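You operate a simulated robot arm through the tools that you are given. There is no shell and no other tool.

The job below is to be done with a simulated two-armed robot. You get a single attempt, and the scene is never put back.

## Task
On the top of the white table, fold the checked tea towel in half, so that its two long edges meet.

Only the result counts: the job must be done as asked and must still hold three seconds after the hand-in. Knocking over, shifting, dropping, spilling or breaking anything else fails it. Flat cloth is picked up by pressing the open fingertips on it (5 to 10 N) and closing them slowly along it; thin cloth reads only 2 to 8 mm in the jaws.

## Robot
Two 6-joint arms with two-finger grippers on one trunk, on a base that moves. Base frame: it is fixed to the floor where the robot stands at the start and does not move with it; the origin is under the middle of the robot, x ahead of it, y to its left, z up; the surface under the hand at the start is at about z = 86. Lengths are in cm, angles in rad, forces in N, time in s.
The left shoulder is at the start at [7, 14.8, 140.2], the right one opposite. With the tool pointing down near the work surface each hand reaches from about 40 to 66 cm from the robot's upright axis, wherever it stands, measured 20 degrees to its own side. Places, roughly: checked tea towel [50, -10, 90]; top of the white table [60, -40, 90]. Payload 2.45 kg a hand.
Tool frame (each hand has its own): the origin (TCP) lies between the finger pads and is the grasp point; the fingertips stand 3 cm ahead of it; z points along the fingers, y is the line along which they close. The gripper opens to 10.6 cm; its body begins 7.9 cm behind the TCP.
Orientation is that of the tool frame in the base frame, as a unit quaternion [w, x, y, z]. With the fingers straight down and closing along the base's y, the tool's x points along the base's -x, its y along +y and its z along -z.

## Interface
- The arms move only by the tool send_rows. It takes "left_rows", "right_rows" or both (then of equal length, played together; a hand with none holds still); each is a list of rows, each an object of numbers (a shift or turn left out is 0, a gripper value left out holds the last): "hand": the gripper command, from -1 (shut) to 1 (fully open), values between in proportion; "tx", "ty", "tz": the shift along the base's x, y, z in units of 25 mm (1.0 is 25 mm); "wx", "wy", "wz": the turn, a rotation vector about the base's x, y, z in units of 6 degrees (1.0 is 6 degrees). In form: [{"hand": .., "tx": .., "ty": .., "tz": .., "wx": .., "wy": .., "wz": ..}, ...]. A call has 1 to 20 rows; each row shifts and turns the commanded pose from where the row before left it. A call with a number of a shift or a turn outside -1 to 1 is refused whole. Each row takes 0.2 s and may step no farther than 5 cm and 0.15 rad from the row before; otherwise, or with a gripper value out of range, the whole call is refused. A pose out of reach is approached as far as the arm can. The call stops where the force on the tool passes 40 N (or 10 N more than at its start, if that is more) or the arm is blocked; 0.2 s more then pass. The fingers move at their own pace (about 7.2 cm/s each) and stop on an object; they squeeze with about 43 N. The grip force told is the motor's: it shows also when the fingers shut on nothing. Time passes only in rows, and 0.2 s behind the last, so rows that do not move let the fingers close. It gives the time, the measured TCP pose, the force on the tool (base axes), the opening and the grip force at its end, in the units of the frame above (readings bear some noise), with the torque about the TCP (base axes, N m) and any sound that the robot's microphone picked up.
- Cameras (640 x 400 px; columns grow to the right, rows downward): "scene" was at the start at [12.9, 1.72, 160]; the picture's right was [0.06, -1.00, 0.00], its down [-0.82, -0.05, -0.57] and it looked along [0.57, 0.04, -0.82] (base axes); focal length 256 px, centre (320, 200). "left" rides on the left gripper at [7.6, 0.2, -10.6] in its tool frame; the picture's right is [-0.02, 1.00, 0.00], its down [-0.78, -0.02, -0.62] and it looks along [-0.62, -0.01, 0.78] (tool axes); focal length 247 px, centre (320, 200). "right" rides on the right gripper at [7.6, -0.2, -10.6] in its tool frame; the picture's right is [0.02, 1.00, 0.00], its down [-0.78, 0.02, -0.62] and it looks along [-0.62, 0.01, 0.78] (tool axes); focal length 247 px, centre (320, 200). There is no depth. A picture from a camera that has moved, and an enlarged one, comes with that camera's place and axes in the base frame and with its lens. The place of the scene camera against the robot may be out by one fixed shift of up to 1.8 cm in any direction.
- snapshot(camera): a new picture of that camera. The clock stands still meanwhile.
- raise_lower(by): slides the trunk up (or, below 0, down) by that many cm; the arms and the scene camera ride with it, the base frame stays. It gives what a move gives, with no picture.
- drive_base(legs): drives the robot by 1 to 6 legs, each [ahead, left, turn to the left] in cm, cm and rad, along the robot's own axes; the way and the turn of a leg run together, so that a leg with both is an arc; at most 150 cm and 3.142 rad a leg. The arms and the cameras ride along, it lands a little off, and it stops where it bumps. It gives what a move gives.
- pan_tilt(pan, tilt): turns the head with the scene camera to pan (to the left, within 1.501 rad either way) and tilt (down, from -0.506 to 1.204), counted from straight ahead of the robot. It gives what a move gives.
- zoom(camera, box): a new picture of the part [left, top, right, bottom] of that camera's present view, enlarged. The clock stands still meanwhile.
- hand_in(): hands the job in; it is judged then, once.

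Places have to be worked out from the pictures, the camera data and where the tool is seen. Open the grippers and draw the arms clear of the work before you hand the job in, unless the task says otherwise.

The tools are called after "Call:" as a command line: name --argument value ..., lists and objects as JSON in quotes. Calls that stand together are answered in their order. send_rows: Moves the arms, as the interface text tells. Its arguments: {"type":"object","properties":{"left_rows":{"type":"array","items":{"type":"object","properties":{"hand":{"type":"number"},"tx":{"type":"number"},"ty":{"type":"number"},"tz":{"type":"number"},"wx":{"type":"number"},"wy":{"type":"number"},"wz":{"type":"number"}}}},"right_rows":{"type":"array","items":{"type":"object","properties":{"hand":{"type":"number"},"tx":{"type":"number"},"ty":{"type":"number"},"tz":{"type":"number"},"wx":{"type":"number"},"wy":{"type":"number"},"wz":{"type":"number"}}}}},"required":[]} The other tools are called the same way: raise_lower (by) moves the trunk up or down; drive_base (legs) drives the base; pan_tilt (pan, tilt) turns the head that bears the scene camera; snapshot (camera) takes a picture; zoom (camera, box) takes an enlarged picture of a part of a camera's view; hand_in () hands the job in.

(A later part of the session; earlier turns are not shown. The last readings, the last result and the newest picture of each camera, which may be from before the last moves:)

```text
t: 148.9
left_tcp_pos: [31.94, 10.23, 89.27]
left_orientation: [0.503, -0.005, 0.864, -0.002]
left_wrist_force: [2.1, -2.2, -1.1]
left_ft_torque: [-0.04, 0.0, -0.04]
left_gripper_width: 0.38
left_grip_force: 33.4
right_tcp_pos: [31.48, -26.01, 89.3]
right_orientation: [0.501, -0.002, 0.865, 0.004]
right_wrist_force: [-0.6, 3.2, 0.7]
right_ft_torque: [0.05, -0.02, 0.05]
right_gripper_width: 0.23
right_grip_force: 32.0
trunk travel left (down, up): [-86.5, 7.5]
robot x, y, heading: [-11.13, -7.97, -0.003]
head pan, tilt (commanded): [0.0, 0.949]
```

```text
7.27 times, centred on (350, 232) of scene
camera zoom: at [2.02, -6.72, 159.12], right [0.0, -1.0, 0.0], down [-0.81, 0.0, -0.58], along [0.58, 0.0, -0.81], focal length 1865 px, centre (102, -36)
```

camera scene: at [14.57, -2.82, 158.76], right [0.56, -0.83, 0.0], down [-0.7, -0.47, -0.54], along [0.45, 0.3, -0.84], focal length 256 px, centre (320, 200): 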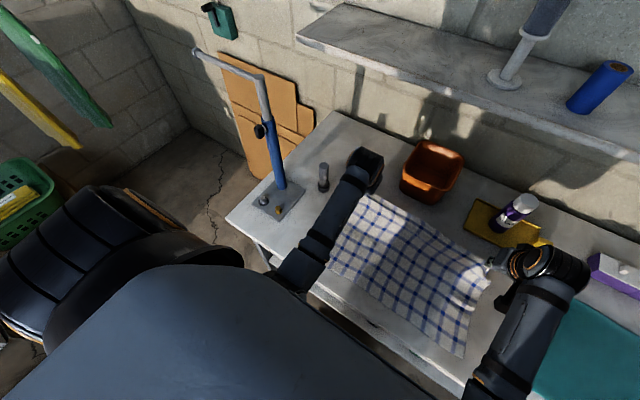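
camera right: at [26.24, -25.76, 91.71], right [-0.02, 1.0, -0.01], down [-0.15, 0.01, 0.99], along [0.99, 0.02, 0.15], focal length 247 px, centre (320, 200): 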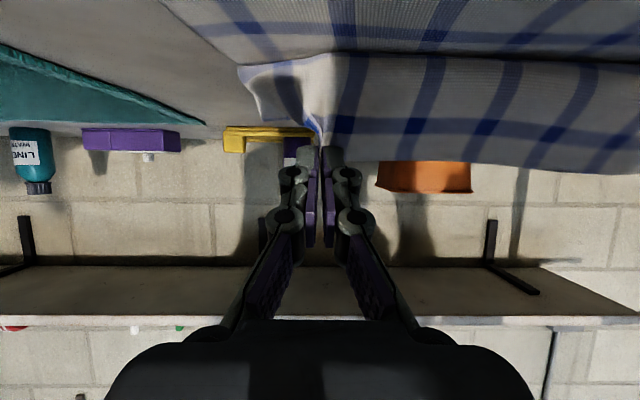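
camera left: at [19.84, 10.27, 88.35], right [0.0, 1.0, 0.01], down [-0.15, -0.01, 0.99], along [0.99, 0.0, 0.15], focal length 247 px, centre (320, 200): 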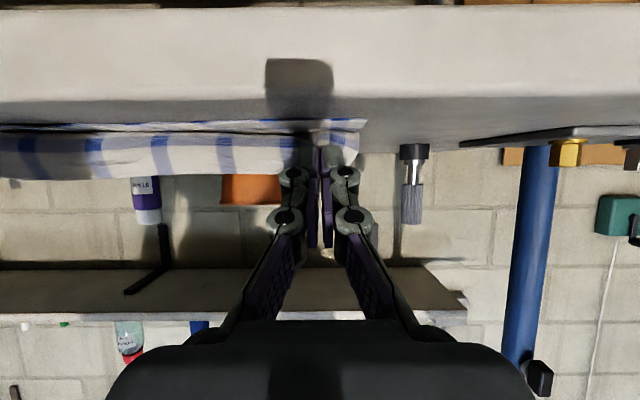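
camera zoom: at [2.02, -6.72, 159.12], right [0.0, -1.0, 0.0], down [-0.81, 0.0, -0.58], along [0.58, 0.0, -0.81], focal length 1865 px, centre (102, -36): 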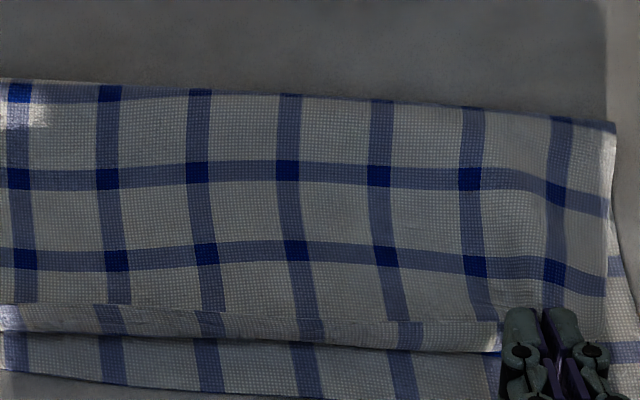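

The hem is close: laid flat it would come within about 1 cm of the near edge everywhere. I'll ease the rims the last bit toward it, then open slowly and back the fingers out along their own axis so the hem falls toward the near edge.

Call:
send_rows --left_rows '[{"tx": -0.1, "tz": -0.02}, {"tx": -0.1, "tz": -0.02}, {"tx": -0.1, "tz": -0.02}, {"tx": -0.08, "tz": -0.02}, {"tx": 0}]' --right_rows '[{"tx": -0.16, "tz": -0.01}, {"tx": -0.16, "tz": -0.01}, {"tx": -0.16, "tz": -0.01}, {"tx": -0.14, "tz": -0.01}, {"tx": 0}]'

Call:
zoom --camera "scene" --box '[255, 205, 335, 260]'

Call:
zoom --camera "scene" --box '[310, 205, 390, 260]'

```text
t: 150.2
left_tcp_pos: [30.87, 10.18, 88.98]
left_orientation: [0.504, -0.006, 0.864, -0.002]
left_wrist_force: [-4.2, -3.7, 2.2]
left_ft_torque: [-0.09, -0.01, -0.11]
left_gripper_width: 0.04
left_grip_force: 28.2
right_tcp_pos: [29.94, -26.05, 89.23]
right_orientation: [0.5, -0.002, 0.866, 0.004]
right_wrist_force: [0.4, 3.5, 0.0]
right_ft_torque: [0.04, -0.01, 0.09]
right_gripper_width: 0.23
right_grip_force: 31.9
trunk travel left (down, up): [-86.5, 7.5]
robot x, y, heading: [-10.86, -7.88, -0.001]
head pan, tilt (commanded): [0.0, 0.949]
```

```text
7.27 times, centred on (295, 232) of scene
camera zoom: at [2.03, -6.72, 159.12], right [0.0, -1.0, 0.0], down [-0.81, 0.0, -0.58], along [0.58, 0.0, -0.81], focal length 1865 px, centre (502, -36)
```

zoom: 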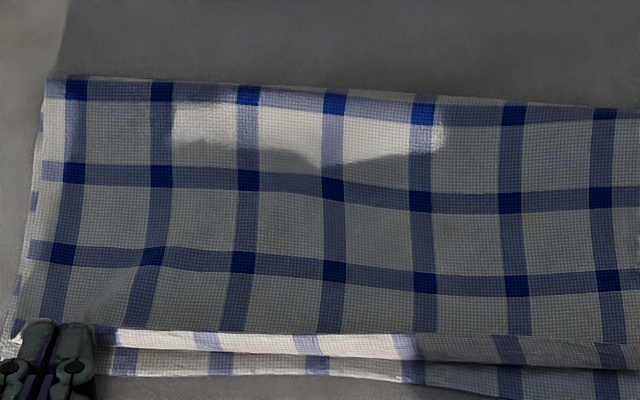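

```text
7.27 times, centred on (350, 232) of scene
camera zoom: at [2.03, -6.72, 159.12], right [0.0, -1.0, 0.0], down [-0.81, 0.0, -0.58], along [0.58, 0.0, -0.81], focal length 1865 px, centre (102, -36)
```

zoom: 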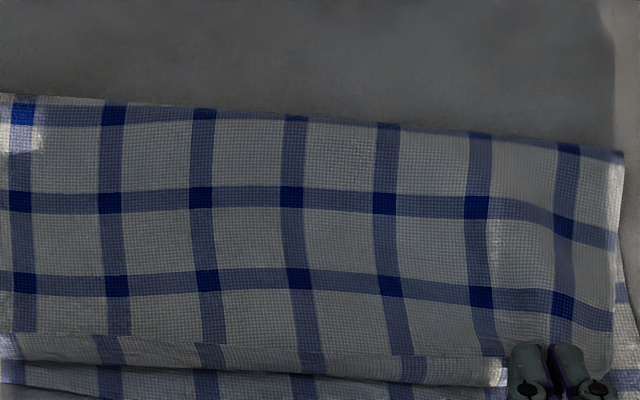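

Further pulling now just moves the whole towel, so the hem is as far as it will go this way. I'll look at the near side before releasing.

Call:
zoom --camera "scene" --box '[255, 220, 335, 275]'

Call:
zoom --camera "scene" --box '[310, 220, 390, 275]'

Call:
snapshot --camera "right"

Call:
snapshot --camera "left"

```text
7.27 times, centred on (295, 248) of scene
camera zoom: at [2.03, -6.72, 159.12], right [0.0, -1.0, 0.0], down [-0.81, 0.0, -0.58], along [0.58, 0.0, -0.81], focal length 1865 px, centre (502, -146)
```

zoom: 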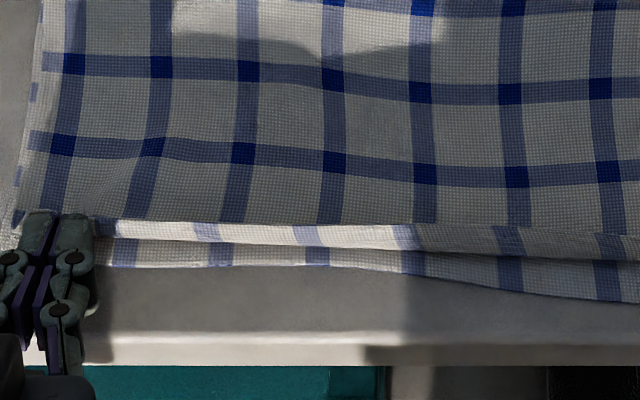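

```text
7.27 times, centred on (350, 248) of scene
camera zoom: at [2.03, -6.72, 159.12], right [0.0, -1.0, 0.0], down [-0.81, 0.0, -0.58], along [0.58, 0.0, -0.81], focal length 1865 px, centre (102, -146)
```

zoom: 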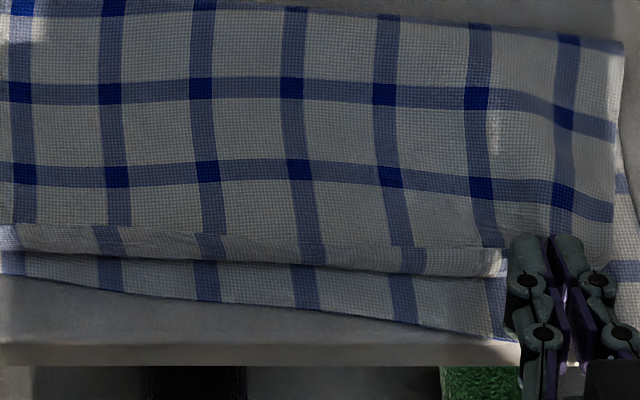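

```text
taken
camera right: at [16.8, -26.26, 87.88], right [-0.02, 1.0, -0.01], down [-0.15, 0.01, 0.99], along [0.99, 0.02, 0.15], focal length 247 px, centre (320, 200)
```

right: 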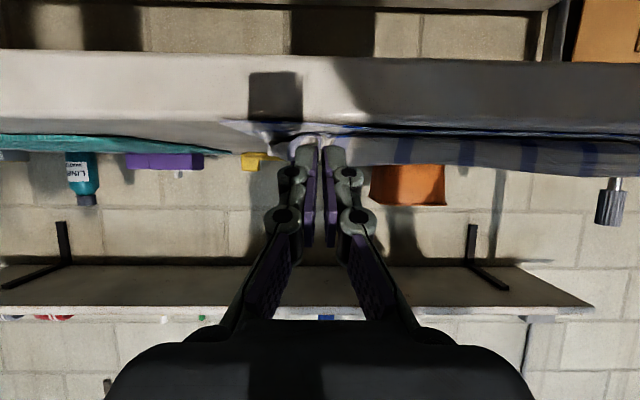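

```text
taken
camera left: at [17.86, 10.3, 87.59], right [0.0, 1.0, 0.01], down [-0.15, -0.01, 0.99], along [0.99, 0.0, 0.15], focal length 247 px, centre (320, 200)
```

left: 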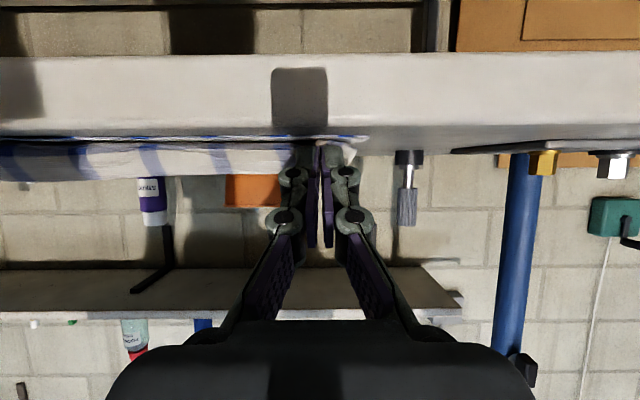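

The hem now lies within about 1.5 cm of the near edge. I'll open both hands slowly and back the fingers straight out along their axis.

Call:
send_rows --left_rows '[{"hand": -0.92}, {"hand": -0.84}, {"hand": -0.76}, {"hand": -0.68}, {"hand": -0.6}, {"hand": -0.5}, {"tx": -0.2, "tz": 0.1}, {"tx": -0.3, "tz": 0.17}, {"tx": -0.35, "tz": 0.2}, {"tx": -0.35, "tz": 0.2}, {"tx": -0.35, "tz": 0.2}, {"tx": 0}]' --right_rows '[{"hand": -0.92}, {"hand": -0.84}, {"hand": -0.76}, {"hand": -0.68}, {"hand": -0.6}, {"hand": -0.5}, {"tx": -0.2, "tz": 0.1}, {"tx": -0.3, "tz": 0.17}, {"tx": -0.35, "tz": 0.2}, {"tx": -0.35, "tz": 0.2}, {"tx": -0.35, "tz": 0.2}, {"tx": 0}]'

Call:
snapshot --camera "scene"

Call:
zoom --camera "scene" --box '[240, 180, 400, 290]'

```text
t: 152.8
left_tcp_pos: [27.02, 10.24, 91.08]
left_orientation: [0.503, -0.006, 0.864, -0.002]
left_wrist_force: [-0.2, -0.6, 0.1]
left_ft_torque: [-0.01, 0.0, 0.0]
left_gripper_width: 2.67
left_grip_force: 0.1
right_tcp_pos: [25.96, -25.93, 91.42]
right_orientation: [0.502, -0.001, 0.865, 0.004]
right_wrist_force: [-0.2, 0.6, -0.1]
right_ft_torque: [-0.03, 0.0, -0.01]
right_gripper_width: 2.63
right_grip_force: 0.0
trunk travel left (down, up): [-86.5, 7.5]
robot x, y, heading: [-10.72, -8.18, -0.002]
head pan, tilt (commanded): [0.0, 0.949]
```

```text
taken
camera scene: at [2.07, -6.72, 159.12], right [0.0, -1.0, 0.0], down [-0.81, 0.0, -0.58], along [0.58, 0.0, -0.81], focal length 256 px, centre (320, 200)
```

scene: 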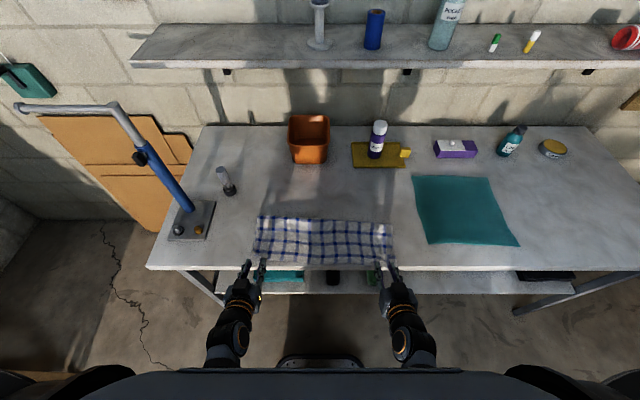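

```text
3.64 times, centred on (320, 235) of scene
camera zoom: at [2.07, -6.72, 159.12], right [0.0, -1.0, 0.0], down [-0.81, 0.0, -0.58], along [0.58, 0.0, -0.81], focal length 932 px, centre (320, 73)
```

zoom: 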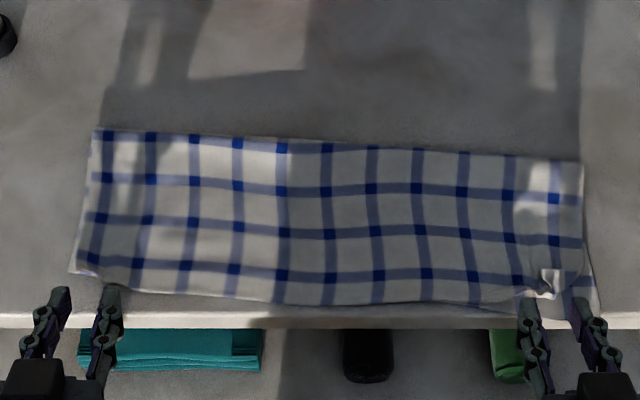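

The hem fell forward as hoped, and the upper layer now lies flat along the near edge. I'll zoom in to check how the two edges meet.

Call:
zoom --camera "scene" --box '[250, 225, 330, 275]'

Call:
zoom --camera "scene" --box '[320, 225, 400, 275]'

Call:
snapshot --camera "left"

Call:
snapshot --camera "right"

```text
8.00 times, centred on (290, 250) of scene
camera zoom: at [2.07, -6.72, 159.12], right [0.0, -1.0, 0.0], down [-0.81, 0.0, -0.58], along [0.58, 0.0, -0.81], focal length 2052 px, centre (560, -200)
```

zoom: 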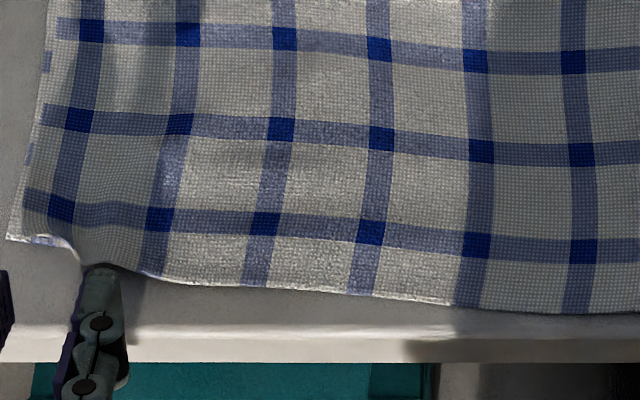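

```text
8.00 times, centred on (360, 250) of scene
camera zoom: at [2.07, -6.72, 159.12], right [0.0, -1.0, 0.0], down [-0.81, 0.0, -0.58], along [0.58, 0.0, -0.81], focal length 2052 px, centre (0, -200)
```

zoom: 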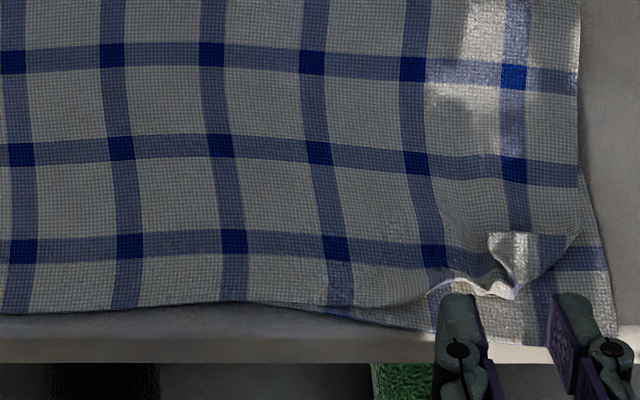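

```text
taken
camera left: at [13.95, 10.32, 89.73], right [0.0, 1.0, 0.01], down [-0.15, -0.01, 0.99], along [0.99, 0.0, 0.15], focal length 247 px, centre (320, 200)
```

left: 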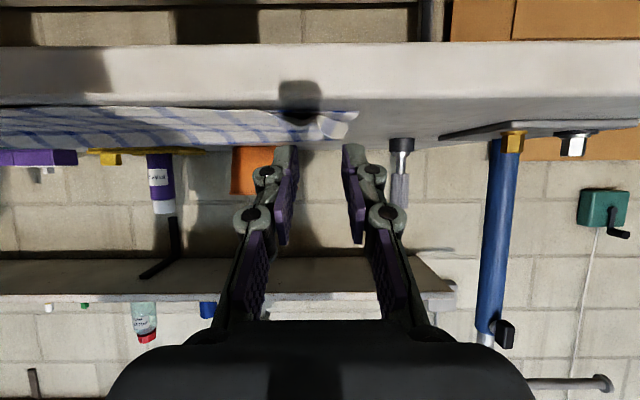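

```text
taken
camera right: at [12.92, -26.23, 90.05], right [-0.02, 1.0, -0.01], down [-0.15, 0.01, 0.99], along [0.99, 0.02, 0.15], focal length 247 px, centre (320, 200)
```

right: 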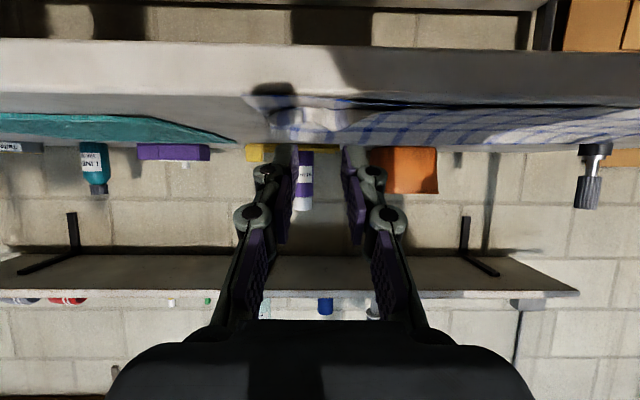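

The left and middle of the near edge now meet well. At the right, though, the top corner is curled and about 2 cm short of the lower corner. I'll raise both hands to vertical above the towel to view that corner closely.

Call:
send_rows --left_rows '[{"tx": -0.1, "tz": 0.8, "wy": 1.0}, {"tz": 0.8, "wy": 1.0}, {"tx": 0.3, "tz": 0.7, "wy": 1.0}, {"tx": 0.5, "tz": 0.6, "wy": 1.0}, {"tx": 0.5, "tz": 0.5, "wy": 1.0}, {"tx": 0.5, "tz": 0.5, "wy": 1.0}, {"tx": 0.5, "tz": 0.5, "wy": 1.0}, {"tx": 0.5, "tz": 0.5, "wy": 1.0}, {"tx": 0.5, "tz": 0.5, "wy": 1.0}, {"tx": 0.5, "tz": 0.4, "wy": 1.0}, {"tx": 0}]' --right_rows '[{"tx": -0.1, "tz": 0.8, "wy": 1.0}, {"tz": 0.8, "wy": 1.0}, {"tx": 0.3, "tz": 0.7, "wy": 1.0}, {"tx": 0.5, "tz": 0.6, "wy": 1.0}, {"tx": 0.5, "tz": 0.5, "wy": 1.0}, {"tx": 0.5, "tz": 0.5, "wy": 1.0}, {"tx": 0.5, "tz": 0.5, "wy": 1.0}, {"tx": 0.5, "tz": 0.5, "wy": 1.0}, {"tx": 0.5, "tz": 0.5, "wy": 1.0}, {"tx": 0.5, "tz": 0.4, "wy": 1.0}, {"tx": 0}]'

Call:
snapshot --camera "right"

Call:
snapshot --camera "left"

```text
t: 153.6
left_tcp_pos: [27.23, 12.78, 96.37]
left_orientation: [0.343, 0.06, 0.937, 0.042]
left_wrist_force: [0.6, -0.1, -0.2]
left_ft_torque: [0.01, 0.0, -0.03]
left_gripper_width: 2.67
left_grip_force: 0.1
right_tcp_pos: [25.38, -28.39, 96.18]
right_orientation: [0.331, -0.079, 0.939, -0.04]
right_wrist_force: [0.6, 1.4, -0.7]
right_ft_torque: [0.01, 0.03, 0.0]
right_gripper_width: 2.66
right_grip_force: 0.0
trunk travel left (down, up): [-86.5, 7.5]
robot x, y, heading: [-10.89, -7.81, -0.002]
head pan, tilt (commanded): [0.0, 0.949]
stopped in row 4 (right hand): the arm was blocked; the commanded pose is now the measured one
```

```text
taken
camera right: at [12.75, -29.68, 99.65], right [-0.14, 0.98, -0.14], down [0.21, 0.17, 0.96], along [0.97, 0.1, -0.23], focal length 247 px, centre (320, 200)
```

right: 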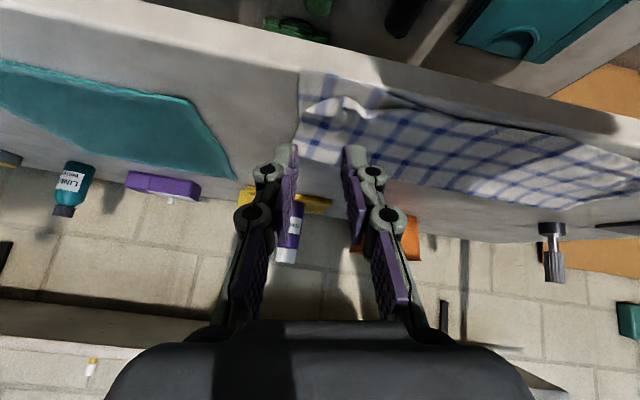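

```text
taken
camera left: at [14.52, 13.51, 99.57], right [0.1, 0.99, 0.13], down [0.19, -0.15, 0.97], along [0.98, -0.07, -0.2], focal length 247 px, centre (320, 200)
```

left: 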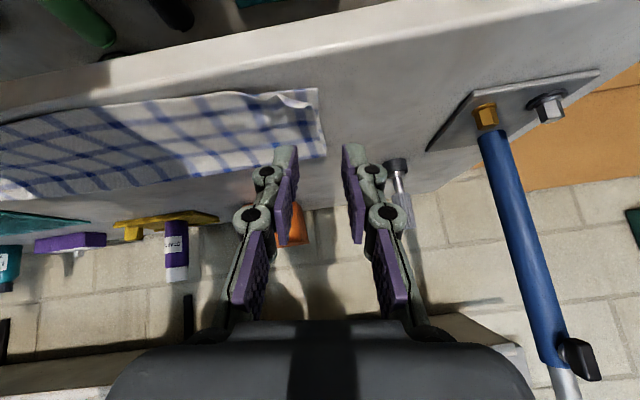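

Both elbows touched the torso because the hands were pulled in too close. I'll move both hands forward and up first, where there is room, then straighten them.

Call:
send_rows --left_rows '[{"tx": 0.8, "tz": 0.2}, {"tx": 0.8, "tz": 0.3}, {"tx": 0.8, "tz": 0.3}, {"tx": 0.8, "tz": 0.3}, {"tx": 0.8, "tz": 0.3}, {"tx": 0}]' --right_rows '[{"tx": 0.8, "tz": 0.2}, {"tx": 0.8, "tz": 0.3}, {"tx": 0.8, "tz": 0.3}, {"tx": 0.8, "tz": 0.3}, {"tx": 0.8, "tz": 0.3}, {"tx": 0}]'

Call:
send_rows --left_rows '[{"tx": 0.3, "tz": 0.1, "wy": 0.9, "wz": 0.2, "wx": -0.13}, {"tx": 0.3, "tz": 0.1, "wy": 0.9, "wz": 0.2, "wx": -0.13}, {"tx": 0.3, "tz": 0.1, "wy": 0.9, "wz": 0.2, "wx": -0.13}, {"tx": 0.3, "tz": 0.1, "wy": 0.9, "wz": 0.2, "wx": -0.13}, {"tx": 0.3, "wy": 0.9, "wz": 0.2, "wx": -0.13}, {"tx": 0.3, "wy": 0.9, "wz": 0.15, "wx": -0.13}, {"tx": 0.3, "wy": 0.9}, {"tx": 0}]' --right_rows '[{"tx": 0.3, "tz": 0.1, "wy": 0.9, "wz": -0.25, "wx": 0.13}, {"tx": 0.3, "tz": 0.1, "wy": 0.9, "wz": -0.25, "wx": 0.13}, {"tx": 0.3, "tz": 0.1, "wy": 0.9, "wz": -0.25, "wx": 0.13}, {"tx": 0.3, "tz": 0.1, "wy": 0.9, "wz": -0.25, "wx": 0.13}, {"tx": 0.3, "wy": 0.9, "wz": -0.25, "wx": 0.13}, {"tx": 0.3, "wy": 0.9, "wz": -0.25, "wx": 0.13}, {"tx": 0.3, "wy": 0.9}, {"tx": 0}]'

Call:
snapshot --camera "right"

Call:
snapshot --camera "left"

```text
t: 155.0
left_tcp_pos: [36.99, 12.62, 99.98]
left_orientation: [0.345, 0.06, 0.936, 0.041]
left_wrist_force: [-0.2, -0.2, 1.2]
left_ft_torque: [-0.01, -0.03, 0.01]
left_gripper_width: 2.67
left_grip_force: 0.0
right_tcp_pos: [34.83, -28.41, 99.87]
right_orientation: [0.335, -0.078, 0.938, -0.041]
right_wrist_force: [-0.1, 0.0, 0.9]
right_ft_torque: [0.01, 0.03, -0.01]
right_gripper_width: 2.65
right_grip_force: 0.1
trunk travel left (down, up): [-86.5, 7.5]
robot x, y, heading: [-11.08, -7.95, -0.0]
head pan, tilt (commanded): [0.0, 0.949]
```

```text
t: 156.8
left_tcp_pos: [42.3, 12.51, 100.94]
left_orientation: [0.022, 0.0, 1.0, 0.007]
left_wrist_force: [0.3, 0.2, -0.2]
left_ft_torque: [0.01, -0.01, -0.02]
left_gripper_width: 2.65
left_grip_force: 0.0
right_tcp_pos: [40.41, -28.36, 100.78]
right_orientation: [0.009, 0.0, 1.0, -0.006]
right_wrist_force: [-0.7, 0.2, -0.3]
right_ft_torque: [0.03, -0.01, 0.02]
right_gripper_width: 2.65
right_grip_force: 0.0
trunk travel left (down, up): [-86.5, 7.5]
robot x, y, heading: [-11.02, -7.94, -0.001]
head pan, tilt (commanded): [0.0, 0.949]
```

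```text
taken
camera right: at [32.4, -28.43, 111.22], right [-0.02, 1.0, -0.01], down [0.77, 0.02, 0.64], along [0.64, 0.01, -0.77], focal length 247 px, centre (320, 200)
```

right: 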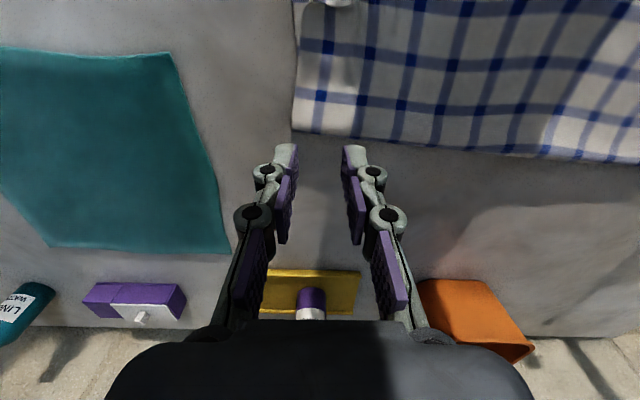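

```text
taken
camera left: at [34.07, 12.68, 111.31], right [0.02, 1.0, 0.01], down [0.76, -0.03, 0.65], along [0.65, 0.0, -0.76], focal length 247 px, centre (320, 200)
```

left: 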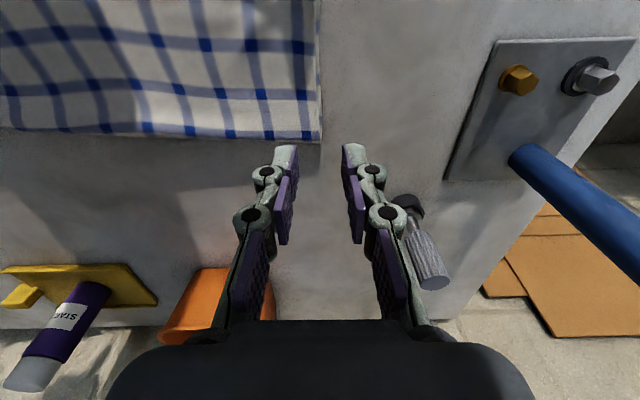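

The folded towel runs from about (46.4, 12.7) to (43.2, -31.1) along the fold. I'll tilt both hands back so their cameras look straight down at the near edge and corners.

Call:
send_rows --left_rows '[{"wy": 0.9}, {"wy": 0.9}, {"wy": 0.9}, {"wy": 0.9}, {"wy": 0.7}, {"tx": 0}]' --right_rows '[{"wy": 0.9}, {"wy": 0.9}, {"wy": 0.9}, {"wy": 0.9}, {"wy": 0.7}, {"tx": 0}]'

Call:
snapshot --camera "right"

Call:
snapshot --camera "left"

```text
t: 158.2
left_tcp_pos: [43.68, 12.54, 99.36]
left_orientation: [-0.201, 0.001, 0.98, 0.006]
left_wrist_force: [1.2, 0.2, 0.5]
left_ft_torque: [0.02, 0.0, 0.03]
left_gripper_width: 2.64
left_grip_force: 0.2
left hand out of reach, approached as far as the arm can: row 2, 3, 4
right_tcp_pos: [42.5, -28.25, 98.03]
right_orientation: [-0.213, -0.001, 0.977, -0.005]
right_wrist_force: [-0.8, 0.6, 0.2]
right_ft_torque: [0.02, -0.01, 0.01]
right_gripper_width: 2.66
right_grip_force: 0.1
right hand out of reach, approached as far as the arm can: row 2, 3, 4
trunk travel left (down, up): [-86.5, 7.5]
robot x, y, heading: [-11.26, -7.92, -0.0]
head pan, tilt (commanded): [0.0, 0.949]
```

```text
taken
camera right: at [39.9, -28.37, 110.87], right [-0.02, 1.0, 0.0], down [0.97, 0.02, 0.24], along [0.24, 0.01, -0.97], focal length 247 px, centre (320, 200)
```

right: 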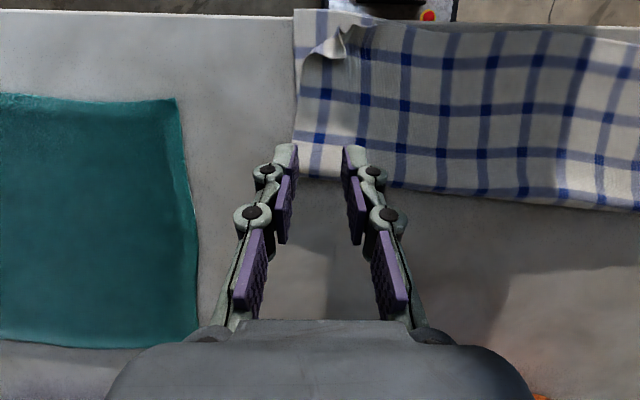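

```text
taken
camera left: at [40.77, 12.66, 112.21], right [0.03, 1.0, 0.0], down [0.97, -0.03, 0.26], along [0.26, 0.0, -0.97], focal length 247 px, centre (320, 200)
```

left: 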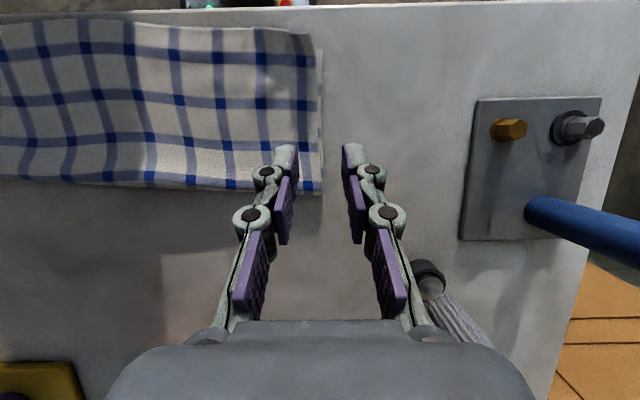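

Both arms hit their reach limit during that tilt, so I need to check they aren't stuck straight. I'll test a small inward and forward-tilt move on each.

Call:
send_rows --left_rows '[{"tx": -0.2, "tz": 0.05}, {"tx": -0.2, "tz": 0.05}, {"tx": 0}]' --right_rows '[{"tx": -0.2, "tz": 0.05}, {"tx": -0.2, "tz": 0.05}, {"tx": 0}]'

```text
t: 159.0
left_tcp_pos: [43.39, 12.61, 99.03]
left_orientation: [-0.203, 0.001, 0.979, 0.007]
left_wrist_force: [-0.4, -0.9, 0.8]
left_ft_torque: [-0.02, 0.02, 0.0]
left_gripper_width: 2.63
left_grip_force: 0.1
left hand out of reach, approached as far as the arm can: row 1, 2
right_tcp_pos: [42.24, -28.29, 97.68]
right_orientation: [-0.213, -0.001, 0.977, -0.005]
right_wrist_force: [1.3, -1.3, 0.3]
right_ft_torque: [0.01, -0.01, 0.0]
right_gripper_width: 2.67
right_grip_force: 0.1
right hand out of reach, approached as far as the arm can: row 1, 2
trunk travel left (down, up): [-86.5, 7.5]
robot x, y, heading: [-10.96, -7.87, 0.002]
head pan, tilt (commanded): [0.0, 0.949]
```

Both arms are again locked straight, but the top-down views are useful: the towel is a clean half-fold 14 cm deep; the left corners meet within ~0.5 cm, and only the top right corner is curled inward about 3 cm. I'll free the arms the same way as before, by a brief press on bare table beside the towel; first I'll move both hands sideways over bare table.

Call:
send_rows --left_rows '[{"ty": 0.6}, {"ty": 0.6}, {"ty": 0.6}, {"ty": 0.4}, {"tx": 0}]' --right_rows '[{"ty": -0.8}, {"ty": -0.8}, {"ty": -0.8}, {"ty": -0.85}, {"tx": 0}]'

Call:
snapshot --camera "right"

Call:
snapshot --camera "left"

```text
t: 160.2
left_tcp_pos: [43.55, 18.02, 99.09]
left_orientation: [-0.202, 0.002, 0.979, 0.006]
left_wrist_force: [-0.7, -0.4, 0.4]
left_ft_torque: [-0.02, 0.02, 0.0]
left_gripper_width: 2.65
left_grip_force: 0.1
right_tcp_pos: [42.29, -36.46, 97.62]
right_orientation: [-0.212, -0.001, 0.977, -0.005]
right_wrist_force: [0.0, -1.3, -0.5]
right_ft_torque: [-0.02, -0.02, -0.01]
right_gripper_width: 2.65
right_grip_force: 0.1
trunk travel left (down, up): [-86.5, 7.5]
robot x, y, heading: [-11.0, -7.79, 0.001]
head pan, tilt (commanded): [0.0, 0.949]
```

```text
taken
camera right: at [39.63, -36.5, 110.47], right [-0.02, 1.0, 0.0], down [0.97, 0.02, 0.24], along [0.24, 0.01, -0.97], focal length 247 px, centre (320, 200)
```

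right: 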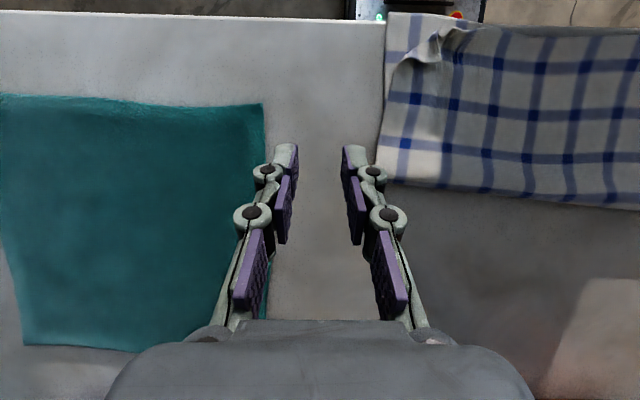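

```text
taken
camera left: at [40.58, 18.08, 111.89], right [0.03, 1.0, 0.0], down [0.97, -0.03, 0.26], along [0.26, 0.0, -0.97], focal length 247 px, centre (320, 200)
```

left: 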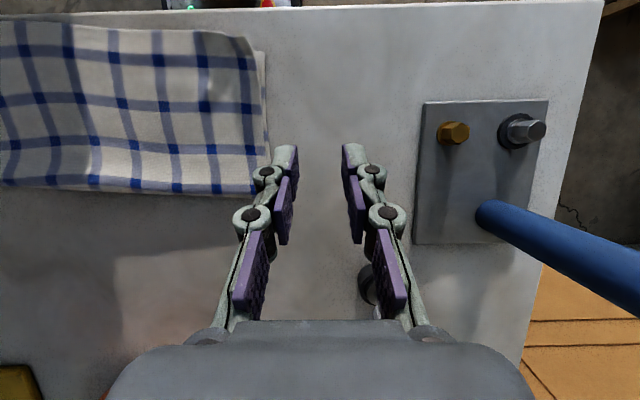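

Both hands are over clear table (right between the towel and the teal cloth). I'll press the left down first.

Call:
send_rows --left_rows '[{"tx": -0.24, "tz": -0.55}, {"tx": -0.24, "tz": -0.55}, {"tx": -0.24, "tz": -0.55}, {"tx": -0.25, "tz": -0.55}, {"tx": -0.25, "tz": -0.55}, {"tx": -0.25, "tz": -0.55}, {"tx": -0.12, "tz": -0.25}, {"tx": -0.1, "tz": -0.2}, {"tx": -0.08, "tz": -0.16}, {"tx": -0.08, "tz": -0.16}, {"tx": -0.08, "tz": -0.16}, {"tx": 0}]'

```text
t: 162.8
left_tcp_pos: [39.09, 17.86, 88.86]
left_orientation: [-0.195, 0.002, 0.981, 0.007]
left_wrist_force: [-3.0, -5.0, 12.6]
left_ft_torque: [-0.23, 0.12, 0.0]
left_gripper_width: 0.01
left_grip_force: 10.4
right_tcp_pos: [42.18, -36.47, 97.65]
right_orientation: [-0.212, -0.001, 0.977, -0.005]
right_wrist_force: [0.2, -1.0, -0.5]
right_ft_torque: [-0.02, 0.01, -0.04]
right_gripper_width: 2.67
right_grip_force: 0.1
trunk travel left (down, up): [-86.5, 7.5]
robot x, y, heading: [-11.03, -7.74, 0.001]
head pan, tilt (commanded): [0.0, 0.949]
stopped in row 12 (left hand): the force on the tool passed its limit at 45 N (the readings are from after the stop); the commanded pose is now the measured one
```

Left hand has reset. I'll lift it inward to confirm it is free, and then press the right hand the same way.

Call:
send_rows --left_rows '[{"tx": -0.1, "tz": 0.3}, {"tx": -0.2, "tz": 0.4}, {"tx": -0.3, "tz": 0.4}, {"tx": -0.3, "tz": 0.4}, {"tx": 0}]'

Call:
send_rows --right_rows '[{"tx": -0.24, "tz": -0.55}, {"tx": -0.24, "tz": -0.55}, {"tx": -0.24, "tz": -0.55}, {"tx": -0.25, "tz": -0.55}, {"tx": -0.25, "tz": -0.55}, {"tx": -0.2, "tz": -0.4}, {"tx": -0.1, "tz": -0.2}, {"tx": -0.08, "tz": -0.16}, {"tx": -0.08, "tz": -0.16}, {"tx": -0.08, "tz": -0.16}, {"tx": -0.08, "tz": -0.16}, {"tx": 0}]'

```text
t: 164.0
left_tcp_pos: [36.88, 18.05, 92.62]
left_orientation: [-0.196, 0.002, 0.981, 0.008]
left_wrist_force: [0.1, 0.4, 0.0]
left_ft_torque: [0.0, 0.0, 0.01]
left_gripper_width: 2.65
left_grip_force: 0.0
right_tcp_pos: [42.22, -36.36, 97.78]
right_orientation: [-0.213, -0.001, 0.977, -0.004]
right_wrist_force: [-0.3, 0.1, -0.8]
right_ft_torque: [0.01, 0.0, 0.0]
right_gripper_width: 2.65
right_grip_force: 0.0
trunk travel left (down, up): [-86.5, 7.5]
robot x, y, heading: [-11.03, -7.96, 0.0]
head pan, tilt (commanded): [0.0, 0.949]
```

```text
t: 166.1
left_tcp_pos: [36.75, 18.24, 92.64]
left_orientation: [-0.196, 0.001, 0.981, 0.007]
left_wrist_force: [-0.2, -0.4, 0.7]
left_ft_torque: [-0.02, 0.01, -0.01]
left_gripper_width: 2.66
left_grip_force: 0.0
right_tcp_pos: [38.37, -36.29, 88.93]
right_orientation: [-0.207, -0.001, 0.978, -0.007]
right_wrist_force: [-1.6, 4.4, 13.0]
right_ft_torque: [0.23, 0.11, -0.04]
right_gripper_width: 0.02
right_grip_force: 9.0
trunk travel left (down, up): [-86.5, 7.5]
robot x, y, heading: [-11.06, -7.89, 0.001]
head pan, tilt (commanded): [0.0, 0.949]
stopped in row 10 (right hand): the force on the tool passed its limit at 49 N (the readings are from after the stop); the commanded pose is now the measured one
```

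Now I'll lift the right hand free, keep it tilted for a top-down view, and zoom in on the curled corner.

Call:
send_rows --right_rows '[{"tx": -0.1, "tz": 0.3}, {"tx": -0.2, "tz": 0.4}, {"tx": -0.3, "tz": 0.4}, {"tx": -0.3, "tz": 0.4}, {"tx": 0}]'

Call:
snapshot --camera "right"

Call:
zoom --camera "right" --box '[360, 0, 600, 150]'

Call:
zoom --camera "left" --box '[100, 0, 340, 150]'

```text
t: 167.3
left_tcp_pos: [36.9, 18.09, 92.58]
left_orientation: [-0.197, 0.001, 0.98, 0.007]
left_wrist_force: [-0.1, -0.6, -0.2]
left_ft_torque: [0.0, 0.0, 0.0]
left_gripper_width: 2.63
left_grip_force: 0.1
right_tcp_pos: [36.32, -36.59, 92.64]
right_orientation: [-0.209, -0.001, 0.978, -0.006]
right_wrist_force: [-0.2, -0.1, -0.2]
right_ft_torque: [0.02, 0.0, -0.02]
right_gripper_width: 2.62
right_grip_force: 0.1
trunk travel left (down, up): [-86.5, 7.5]
robot x, y, heading: [-10.32, -8.37, -0.006]
head pan, tilt (commanded): [0.0, 0.949]
```

```text
taken
camera right: at [33.46, -36.52, 105.35], right [-0.02, 1.0, 0.0], down [0.97, 0.02, 0.25], along [0.25, 0.0, -0.97], focal length 247 px, centre (320, 200)
```

right: 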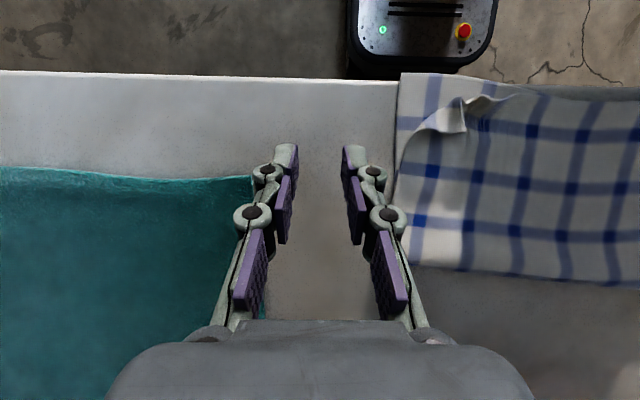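

```text
2.67 times, centred on (480, 75) of right
camera zoom: at [33.46, -36.52, 105.35], right [-0.02, 1.0, 0.0], down [0.97, 0.02, 0.25], along [0.25, 0.0, -0.97], focal length 659 px, centre (-107, 533)
```

zoom: 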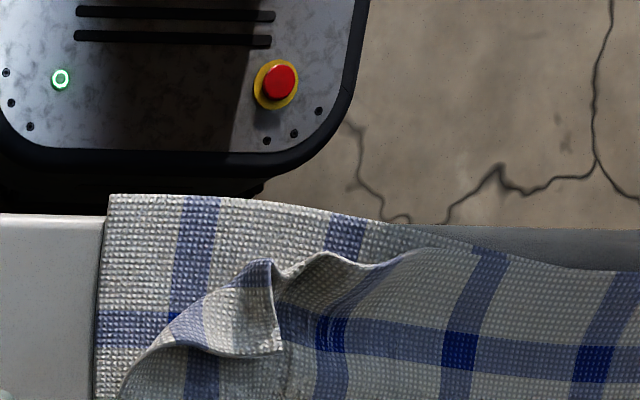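

```text
2.67 times, centred on (220, 75) of left
camera zoom: at [33.85, 18.15, 105.38], right [0.03, 1.0, 0.01], down [0.96, -0.03, 0.27], along [0.27, 0.0, -0.96], focal length 659 px, centre (587, 533)
```

zoom: 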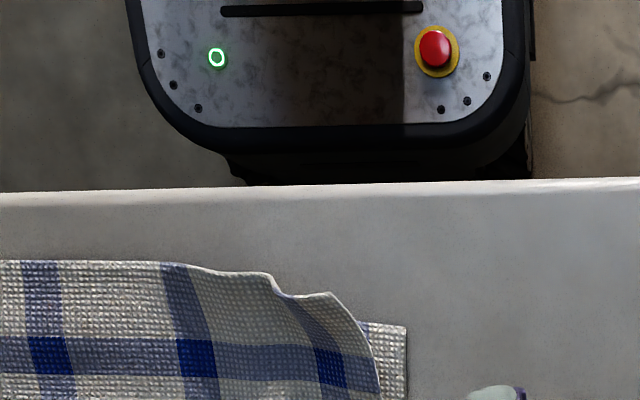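

Now it's clear: the lower right corner is at about (29.1, -31), just at the table edge, and the top right corner (about 3 cm of it) is folded back onto the top layer. Unfolded it would land near (29.9, -29.1). I'll back the robot 5 cm for elbow room and bring both hands upright.

Call:
drive_base --legs '[[-5, 0, 0]]'

Call:
send_rows --left_rows '[{"tx": 0.3, "tz": 0.4, "wy": -0.8}, {"tx": 0.3, "tz": 0.4, "wy": -0.8}, {"tx": 0.3, "tz": 0.4, "wy": -0.8}, {"tx": 0.3, "tz": 0.3, "wy": -0.8}, {"tx": 0.3, "tz": 0.3, "wy": -0.57}, {"tx": 0}]' --right_rows '[{"hand": -1.0, "tx": 0.3, "tz": 0.4, "wy": -0.8}, {"tx": 0.3, "tz": 0.4, "wy": -0.8}, {"tx": 0.3, "tz": 0.3, "wy": -0.8}, {"tx": 0.3, "tz": 0.2, "wy": -0.8}, {"tx": 0.3, "tz": 0.1, "wy": -0.8}, {"tx": 0}]'

Call:
zoom --camera "scene" --box '[320, 190, 420, 270]'

```text
t: 168.2
left_tcp_pos: [32.36, 18.03, 92.24]
left_orientation: [-0.2, 0.002, 0.98, 0.007]
left_wrist_force: [0.1, -0.4, 0.0]
left_ft_torque: [0.02, 0.08, -0.01]
left_gripper_width: 2.63
left_grip_force: 0.1
right_tcp_pos: [31.64, -36.53, 92.35]
right_orientation: [-0.211, 0.0, 0.978, -0.006]
right_wrist_force: [-0.2, 0.5, 0.3]
right_ft_torque: [-0.02, 0.06, 0.01]
right_gripper_width: 2.66
right_grip_force: 0.0
trunk travel left (down, up): [-86.5, 7.5]
robot x, y, heading: [-15.55, -8.05, 0.004]
head pan, tilt (commanded): [0.0, 0.949]
```

```text
t: 169.6
left_tcp_pos: [35.57, 18.11, 97.2]
left_orientation: [0.0, 0.0, 1.0, 0.008]
left_wrist_force: [0.1, 0.6, 1.0]
left_ft_torque: [-0.04, 0.02, -0.01]
left_gripper_width: 2.67
left_grip_force: 0.0
right_tcp_pos: [34.94, -36.58, 96.17]
right_orientation: [0.0, 0.0, 1.0, -0.005]
right_wrist_force: [0.2, -1.0, -0.3]
right_ft_torque: [0.0, 0.01, 0.02]
right_gripper_width: 0.0
right_grip_force: 28.3
trunk travel left (down, up): [-86.5, 7.5]
robot x, y, heading: [-15.95, -7.99, 0.0]
head pan, tilt (commanded): [0.0, 0.949]
```

```text
5.00 times, centred on (370, 230) of scene
camera zoom: at [-2.95, -6.71, 159.13], right [0.0, -1.0, 0.0], down [-0.81, 0.0, -0.58], along [0.58, 0.0, -0.81], focal length 1282 px, centre (70, 50)
```

zoom: 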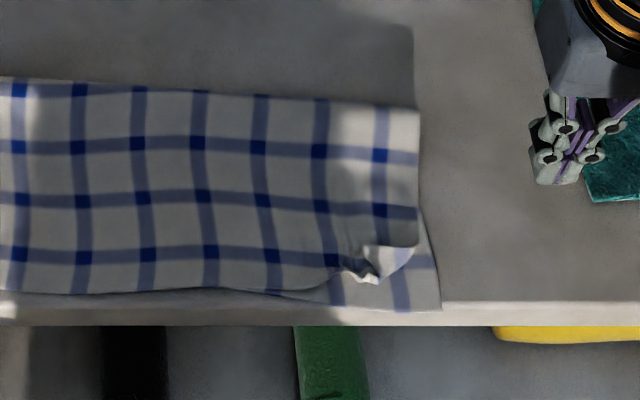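

The flap shows clearly. With the right fingers closed, I'll come down just inside the folded corner at about (35.2, -24.3), a few millimetres above the top layer, to sweep the flap outward.

Call:
send_rows --right_rows '[{"tx": 0.02, "ty": 0.82}, {"tx": 0.02, "ty": 0.82}, {"tx": 0.02, "ty": 0.82}, {"tx": 0.02, "ty": 0.82}, {"tx": 0.02, "ty": 0.82}, {"ty": 0.82}, {"tz": -0.65}, {"tz": -0.65}, {"tz": -0.65}, {"tz": -0.5}, {"tx": 0}]'

Call:
zoom --camera "scene" --box '[320, 190, 420, 270]'

Call:
snapshot --camera "right"

```text
t: 172.0
left_tcp_pos: [35.63, 18.14, 97.06]
left_orientation: [0.0, 0.0, 1.0, 0.007]
left_wrist_force: [0.1, 0.2, -0.1]
left_ft_torque: [0.01, -0.02, 0.0]
left_gripper_width: 2.64
left_grip_force: 0.1
right_tcp_pos: [35.29, -24.27, 89.99]
right_orientation: [0.001, 0.001, 1.0, -0.006]
right_wrist_force: [0.2, 0.5, 0.6]
right_ft_torque: [-0.01, 0.0, -0.01]
right_gripper_width: 0.0
right_grip_force: 28.2
trunk travel left (down, up): [-86.5, 7.5]
robot x, y, heading: [-15.7, -7.7, 0.001]
head pan, tilt (commanded): [0.0, 0.949]
```

```text
5.00 times, centred on (370, 230) of scene
camera zoom: at [-2.92, -6.71, 159.12], right [0.0, -1.0, 0.0], down [-0.81, 0.0, -0.58], along [0.58, 0.0, -0.81], focal length 1282 px, centre (70, 50)
```

zoom: 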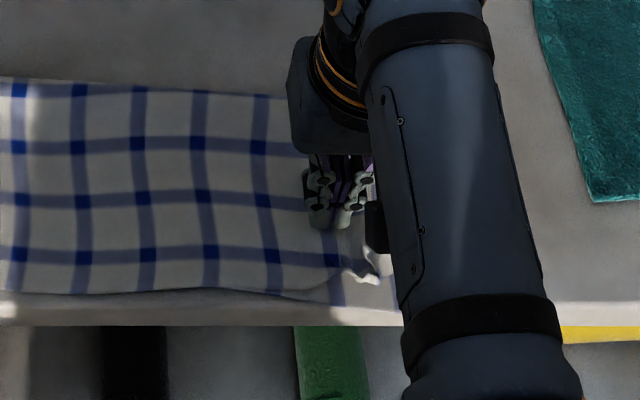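

```text
taken
camera right: at [27.54, -24.29, 100.54], right [-0.02, 1.0, -0.01], down [0.78, 0.02, 0.62], along [0.62, 0.0, -0.78], focal length 247 px, centre (320, 200)
```

right: 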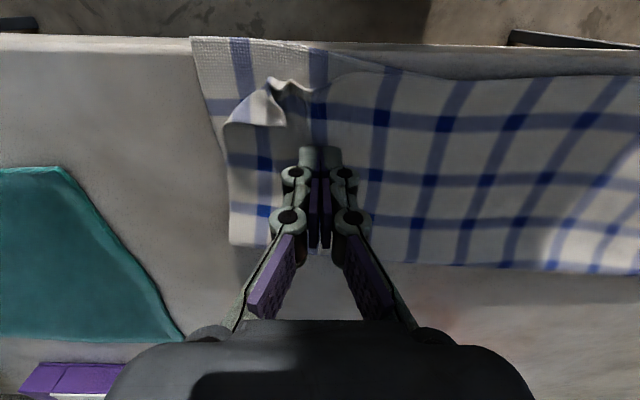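

The finger is just inside the flap's tip (flap tip ≈(32.8, -26.2)). I'll lower 4 mm and sweep halfway toward the corner.

Call:
send_rows --right_rows '[{"tz": -0.16}, {"tx": -0.15, "ty": -0.13}, {"tx": -0.15, "ty": -0.13}, {"tx": -0.15, "ty": -0.13}, {"tx": -0.15, "ty": -0.13}, {"tx": -0.15, "ty": -0.13}, {"tx": -0.15, "ty": -0.13}, {"tx": -0.15, "ty": -0.13}, {"tx": 0}]'

Call:
snapshot --camera "right"

```text
t: 174.0
left_tcp_pos: [35.59, 18.07, 97.12]
left_orientation: [0.0, -0.001, 1.0, 0.008]
left_wrist_force: [-0.1, -0.2, 0.4]
left_ft_torque: [0.01, -0.02, 0.0]
left_gripper_width: 2.63
left_grip_force: 0.0
right_tcp_pos: [32.53, -26.45, 89.65]
right_orientation: [0.001, 0.001, 1.0, -0.006]
right_wrist_force: [0.0, -0.3, -0.2]
right_ft_torque: [0.02, -0.01, -0.01]
right_gripper_width: 0.01
right_grip_force: 28.8
trunk travel left (down, up): [-86.5, 7.5]
robot x, y, heading: [-15.94, -7.78, 0.005]
head pan, tilt (commanded): [0.0, 0.949]
```

```text
taken
camera right: at [24.83, -26.51, 100.12], right [-0.02, 1.0, -0.01], down [0.78, 0.02, 0.62], along [0.62, 0.0, -0.78], focal length 247 px, centre (320, 200)
```

right: 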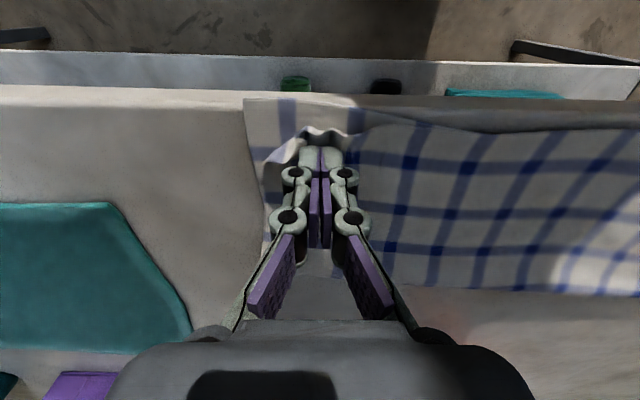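

The finger is now at the flap and pushing its curl outward. I'll finish the sweep.

Call:
send_rows --right_rows '[{"tx": -0.15, "ty": -0.13}, {"tx": -0.15, "ty": -0.13}, {"tx": -0.15, "ty": -0.13}, {"tx": -0.15, "ty": -0.13}, {"tx": -0.15, "ty": -0.13}, {"tx": -0.15, "ty": -0.13}, {"tx": -0.15, "ty": -0.13}, {"tx": 0}]'

Call:
snapshot --camera "right"

Call:
zoom --camera "scene" --box '[320, 190, 420, 270]'

```text
t: 175.8
left_tcp_pos: [35.8, 18.07, 97.0]
left_orientation: [0.0, 0.0, 1.0, 0.008]
left_wrist_force: [0.1, -0.1, 0.7]
left_ft_torque: [0.0, -0.07, -0.02]
left_gripper_width: 2.63
left_grip_force: 0.1
right_tcp_pos: [29.96, -28.72, 89.46]
right_orientation: [0.001, 0.001, 1.0, -0.006]
right_wrist_force: [-1.0, 0.1, 0.3]
right_ft_torque: [0.01, 0.01, 0.02]
right_gripper_width: 0.0
right_grip_force: 28.5
trunk travel left (down, up): [-86.5, 7.5]
robot x, y, heading: [-16.08, -8.02, -0.003]
head pan, tilt (commanded): [0.0, 0.949]
```

```text
taken
camera right: at [22.18, -28.76, 100.11], right [-0.02, 1.0, -0.01], down [0.78, 0.02, 0.62], along [0.62, 0.0, -0.78], focal length 247 px, centre (320, 200)
```

right: 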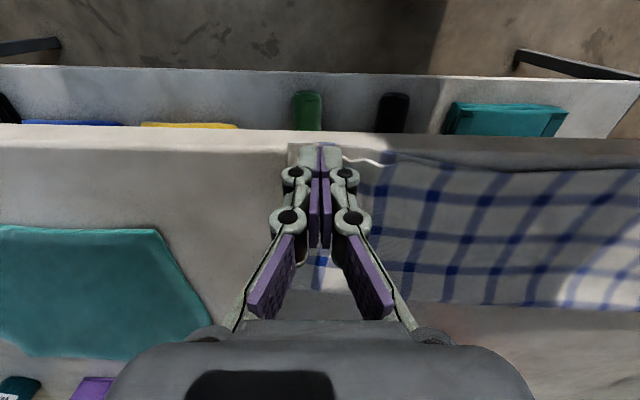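

```text
5.00 times, centred on (370, 230) of scene
camera zoom: at [-2.9, -6.71, 159.12], right [0.0, -1.0, 0.0], down [-0.81, 0.0, -0.58], along [0.58, 0.0, -0.81], focal length 1282 px, centre (70, 50)
```

zoom: 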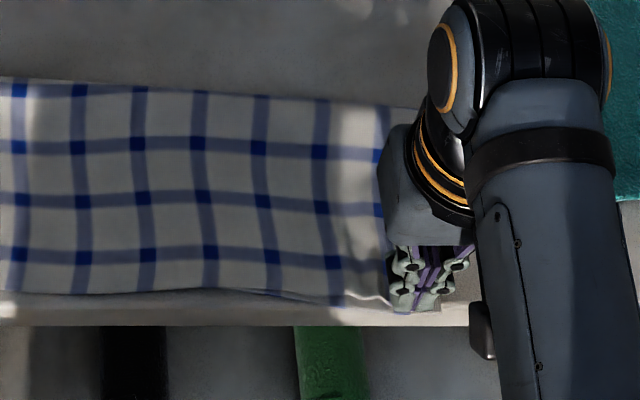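

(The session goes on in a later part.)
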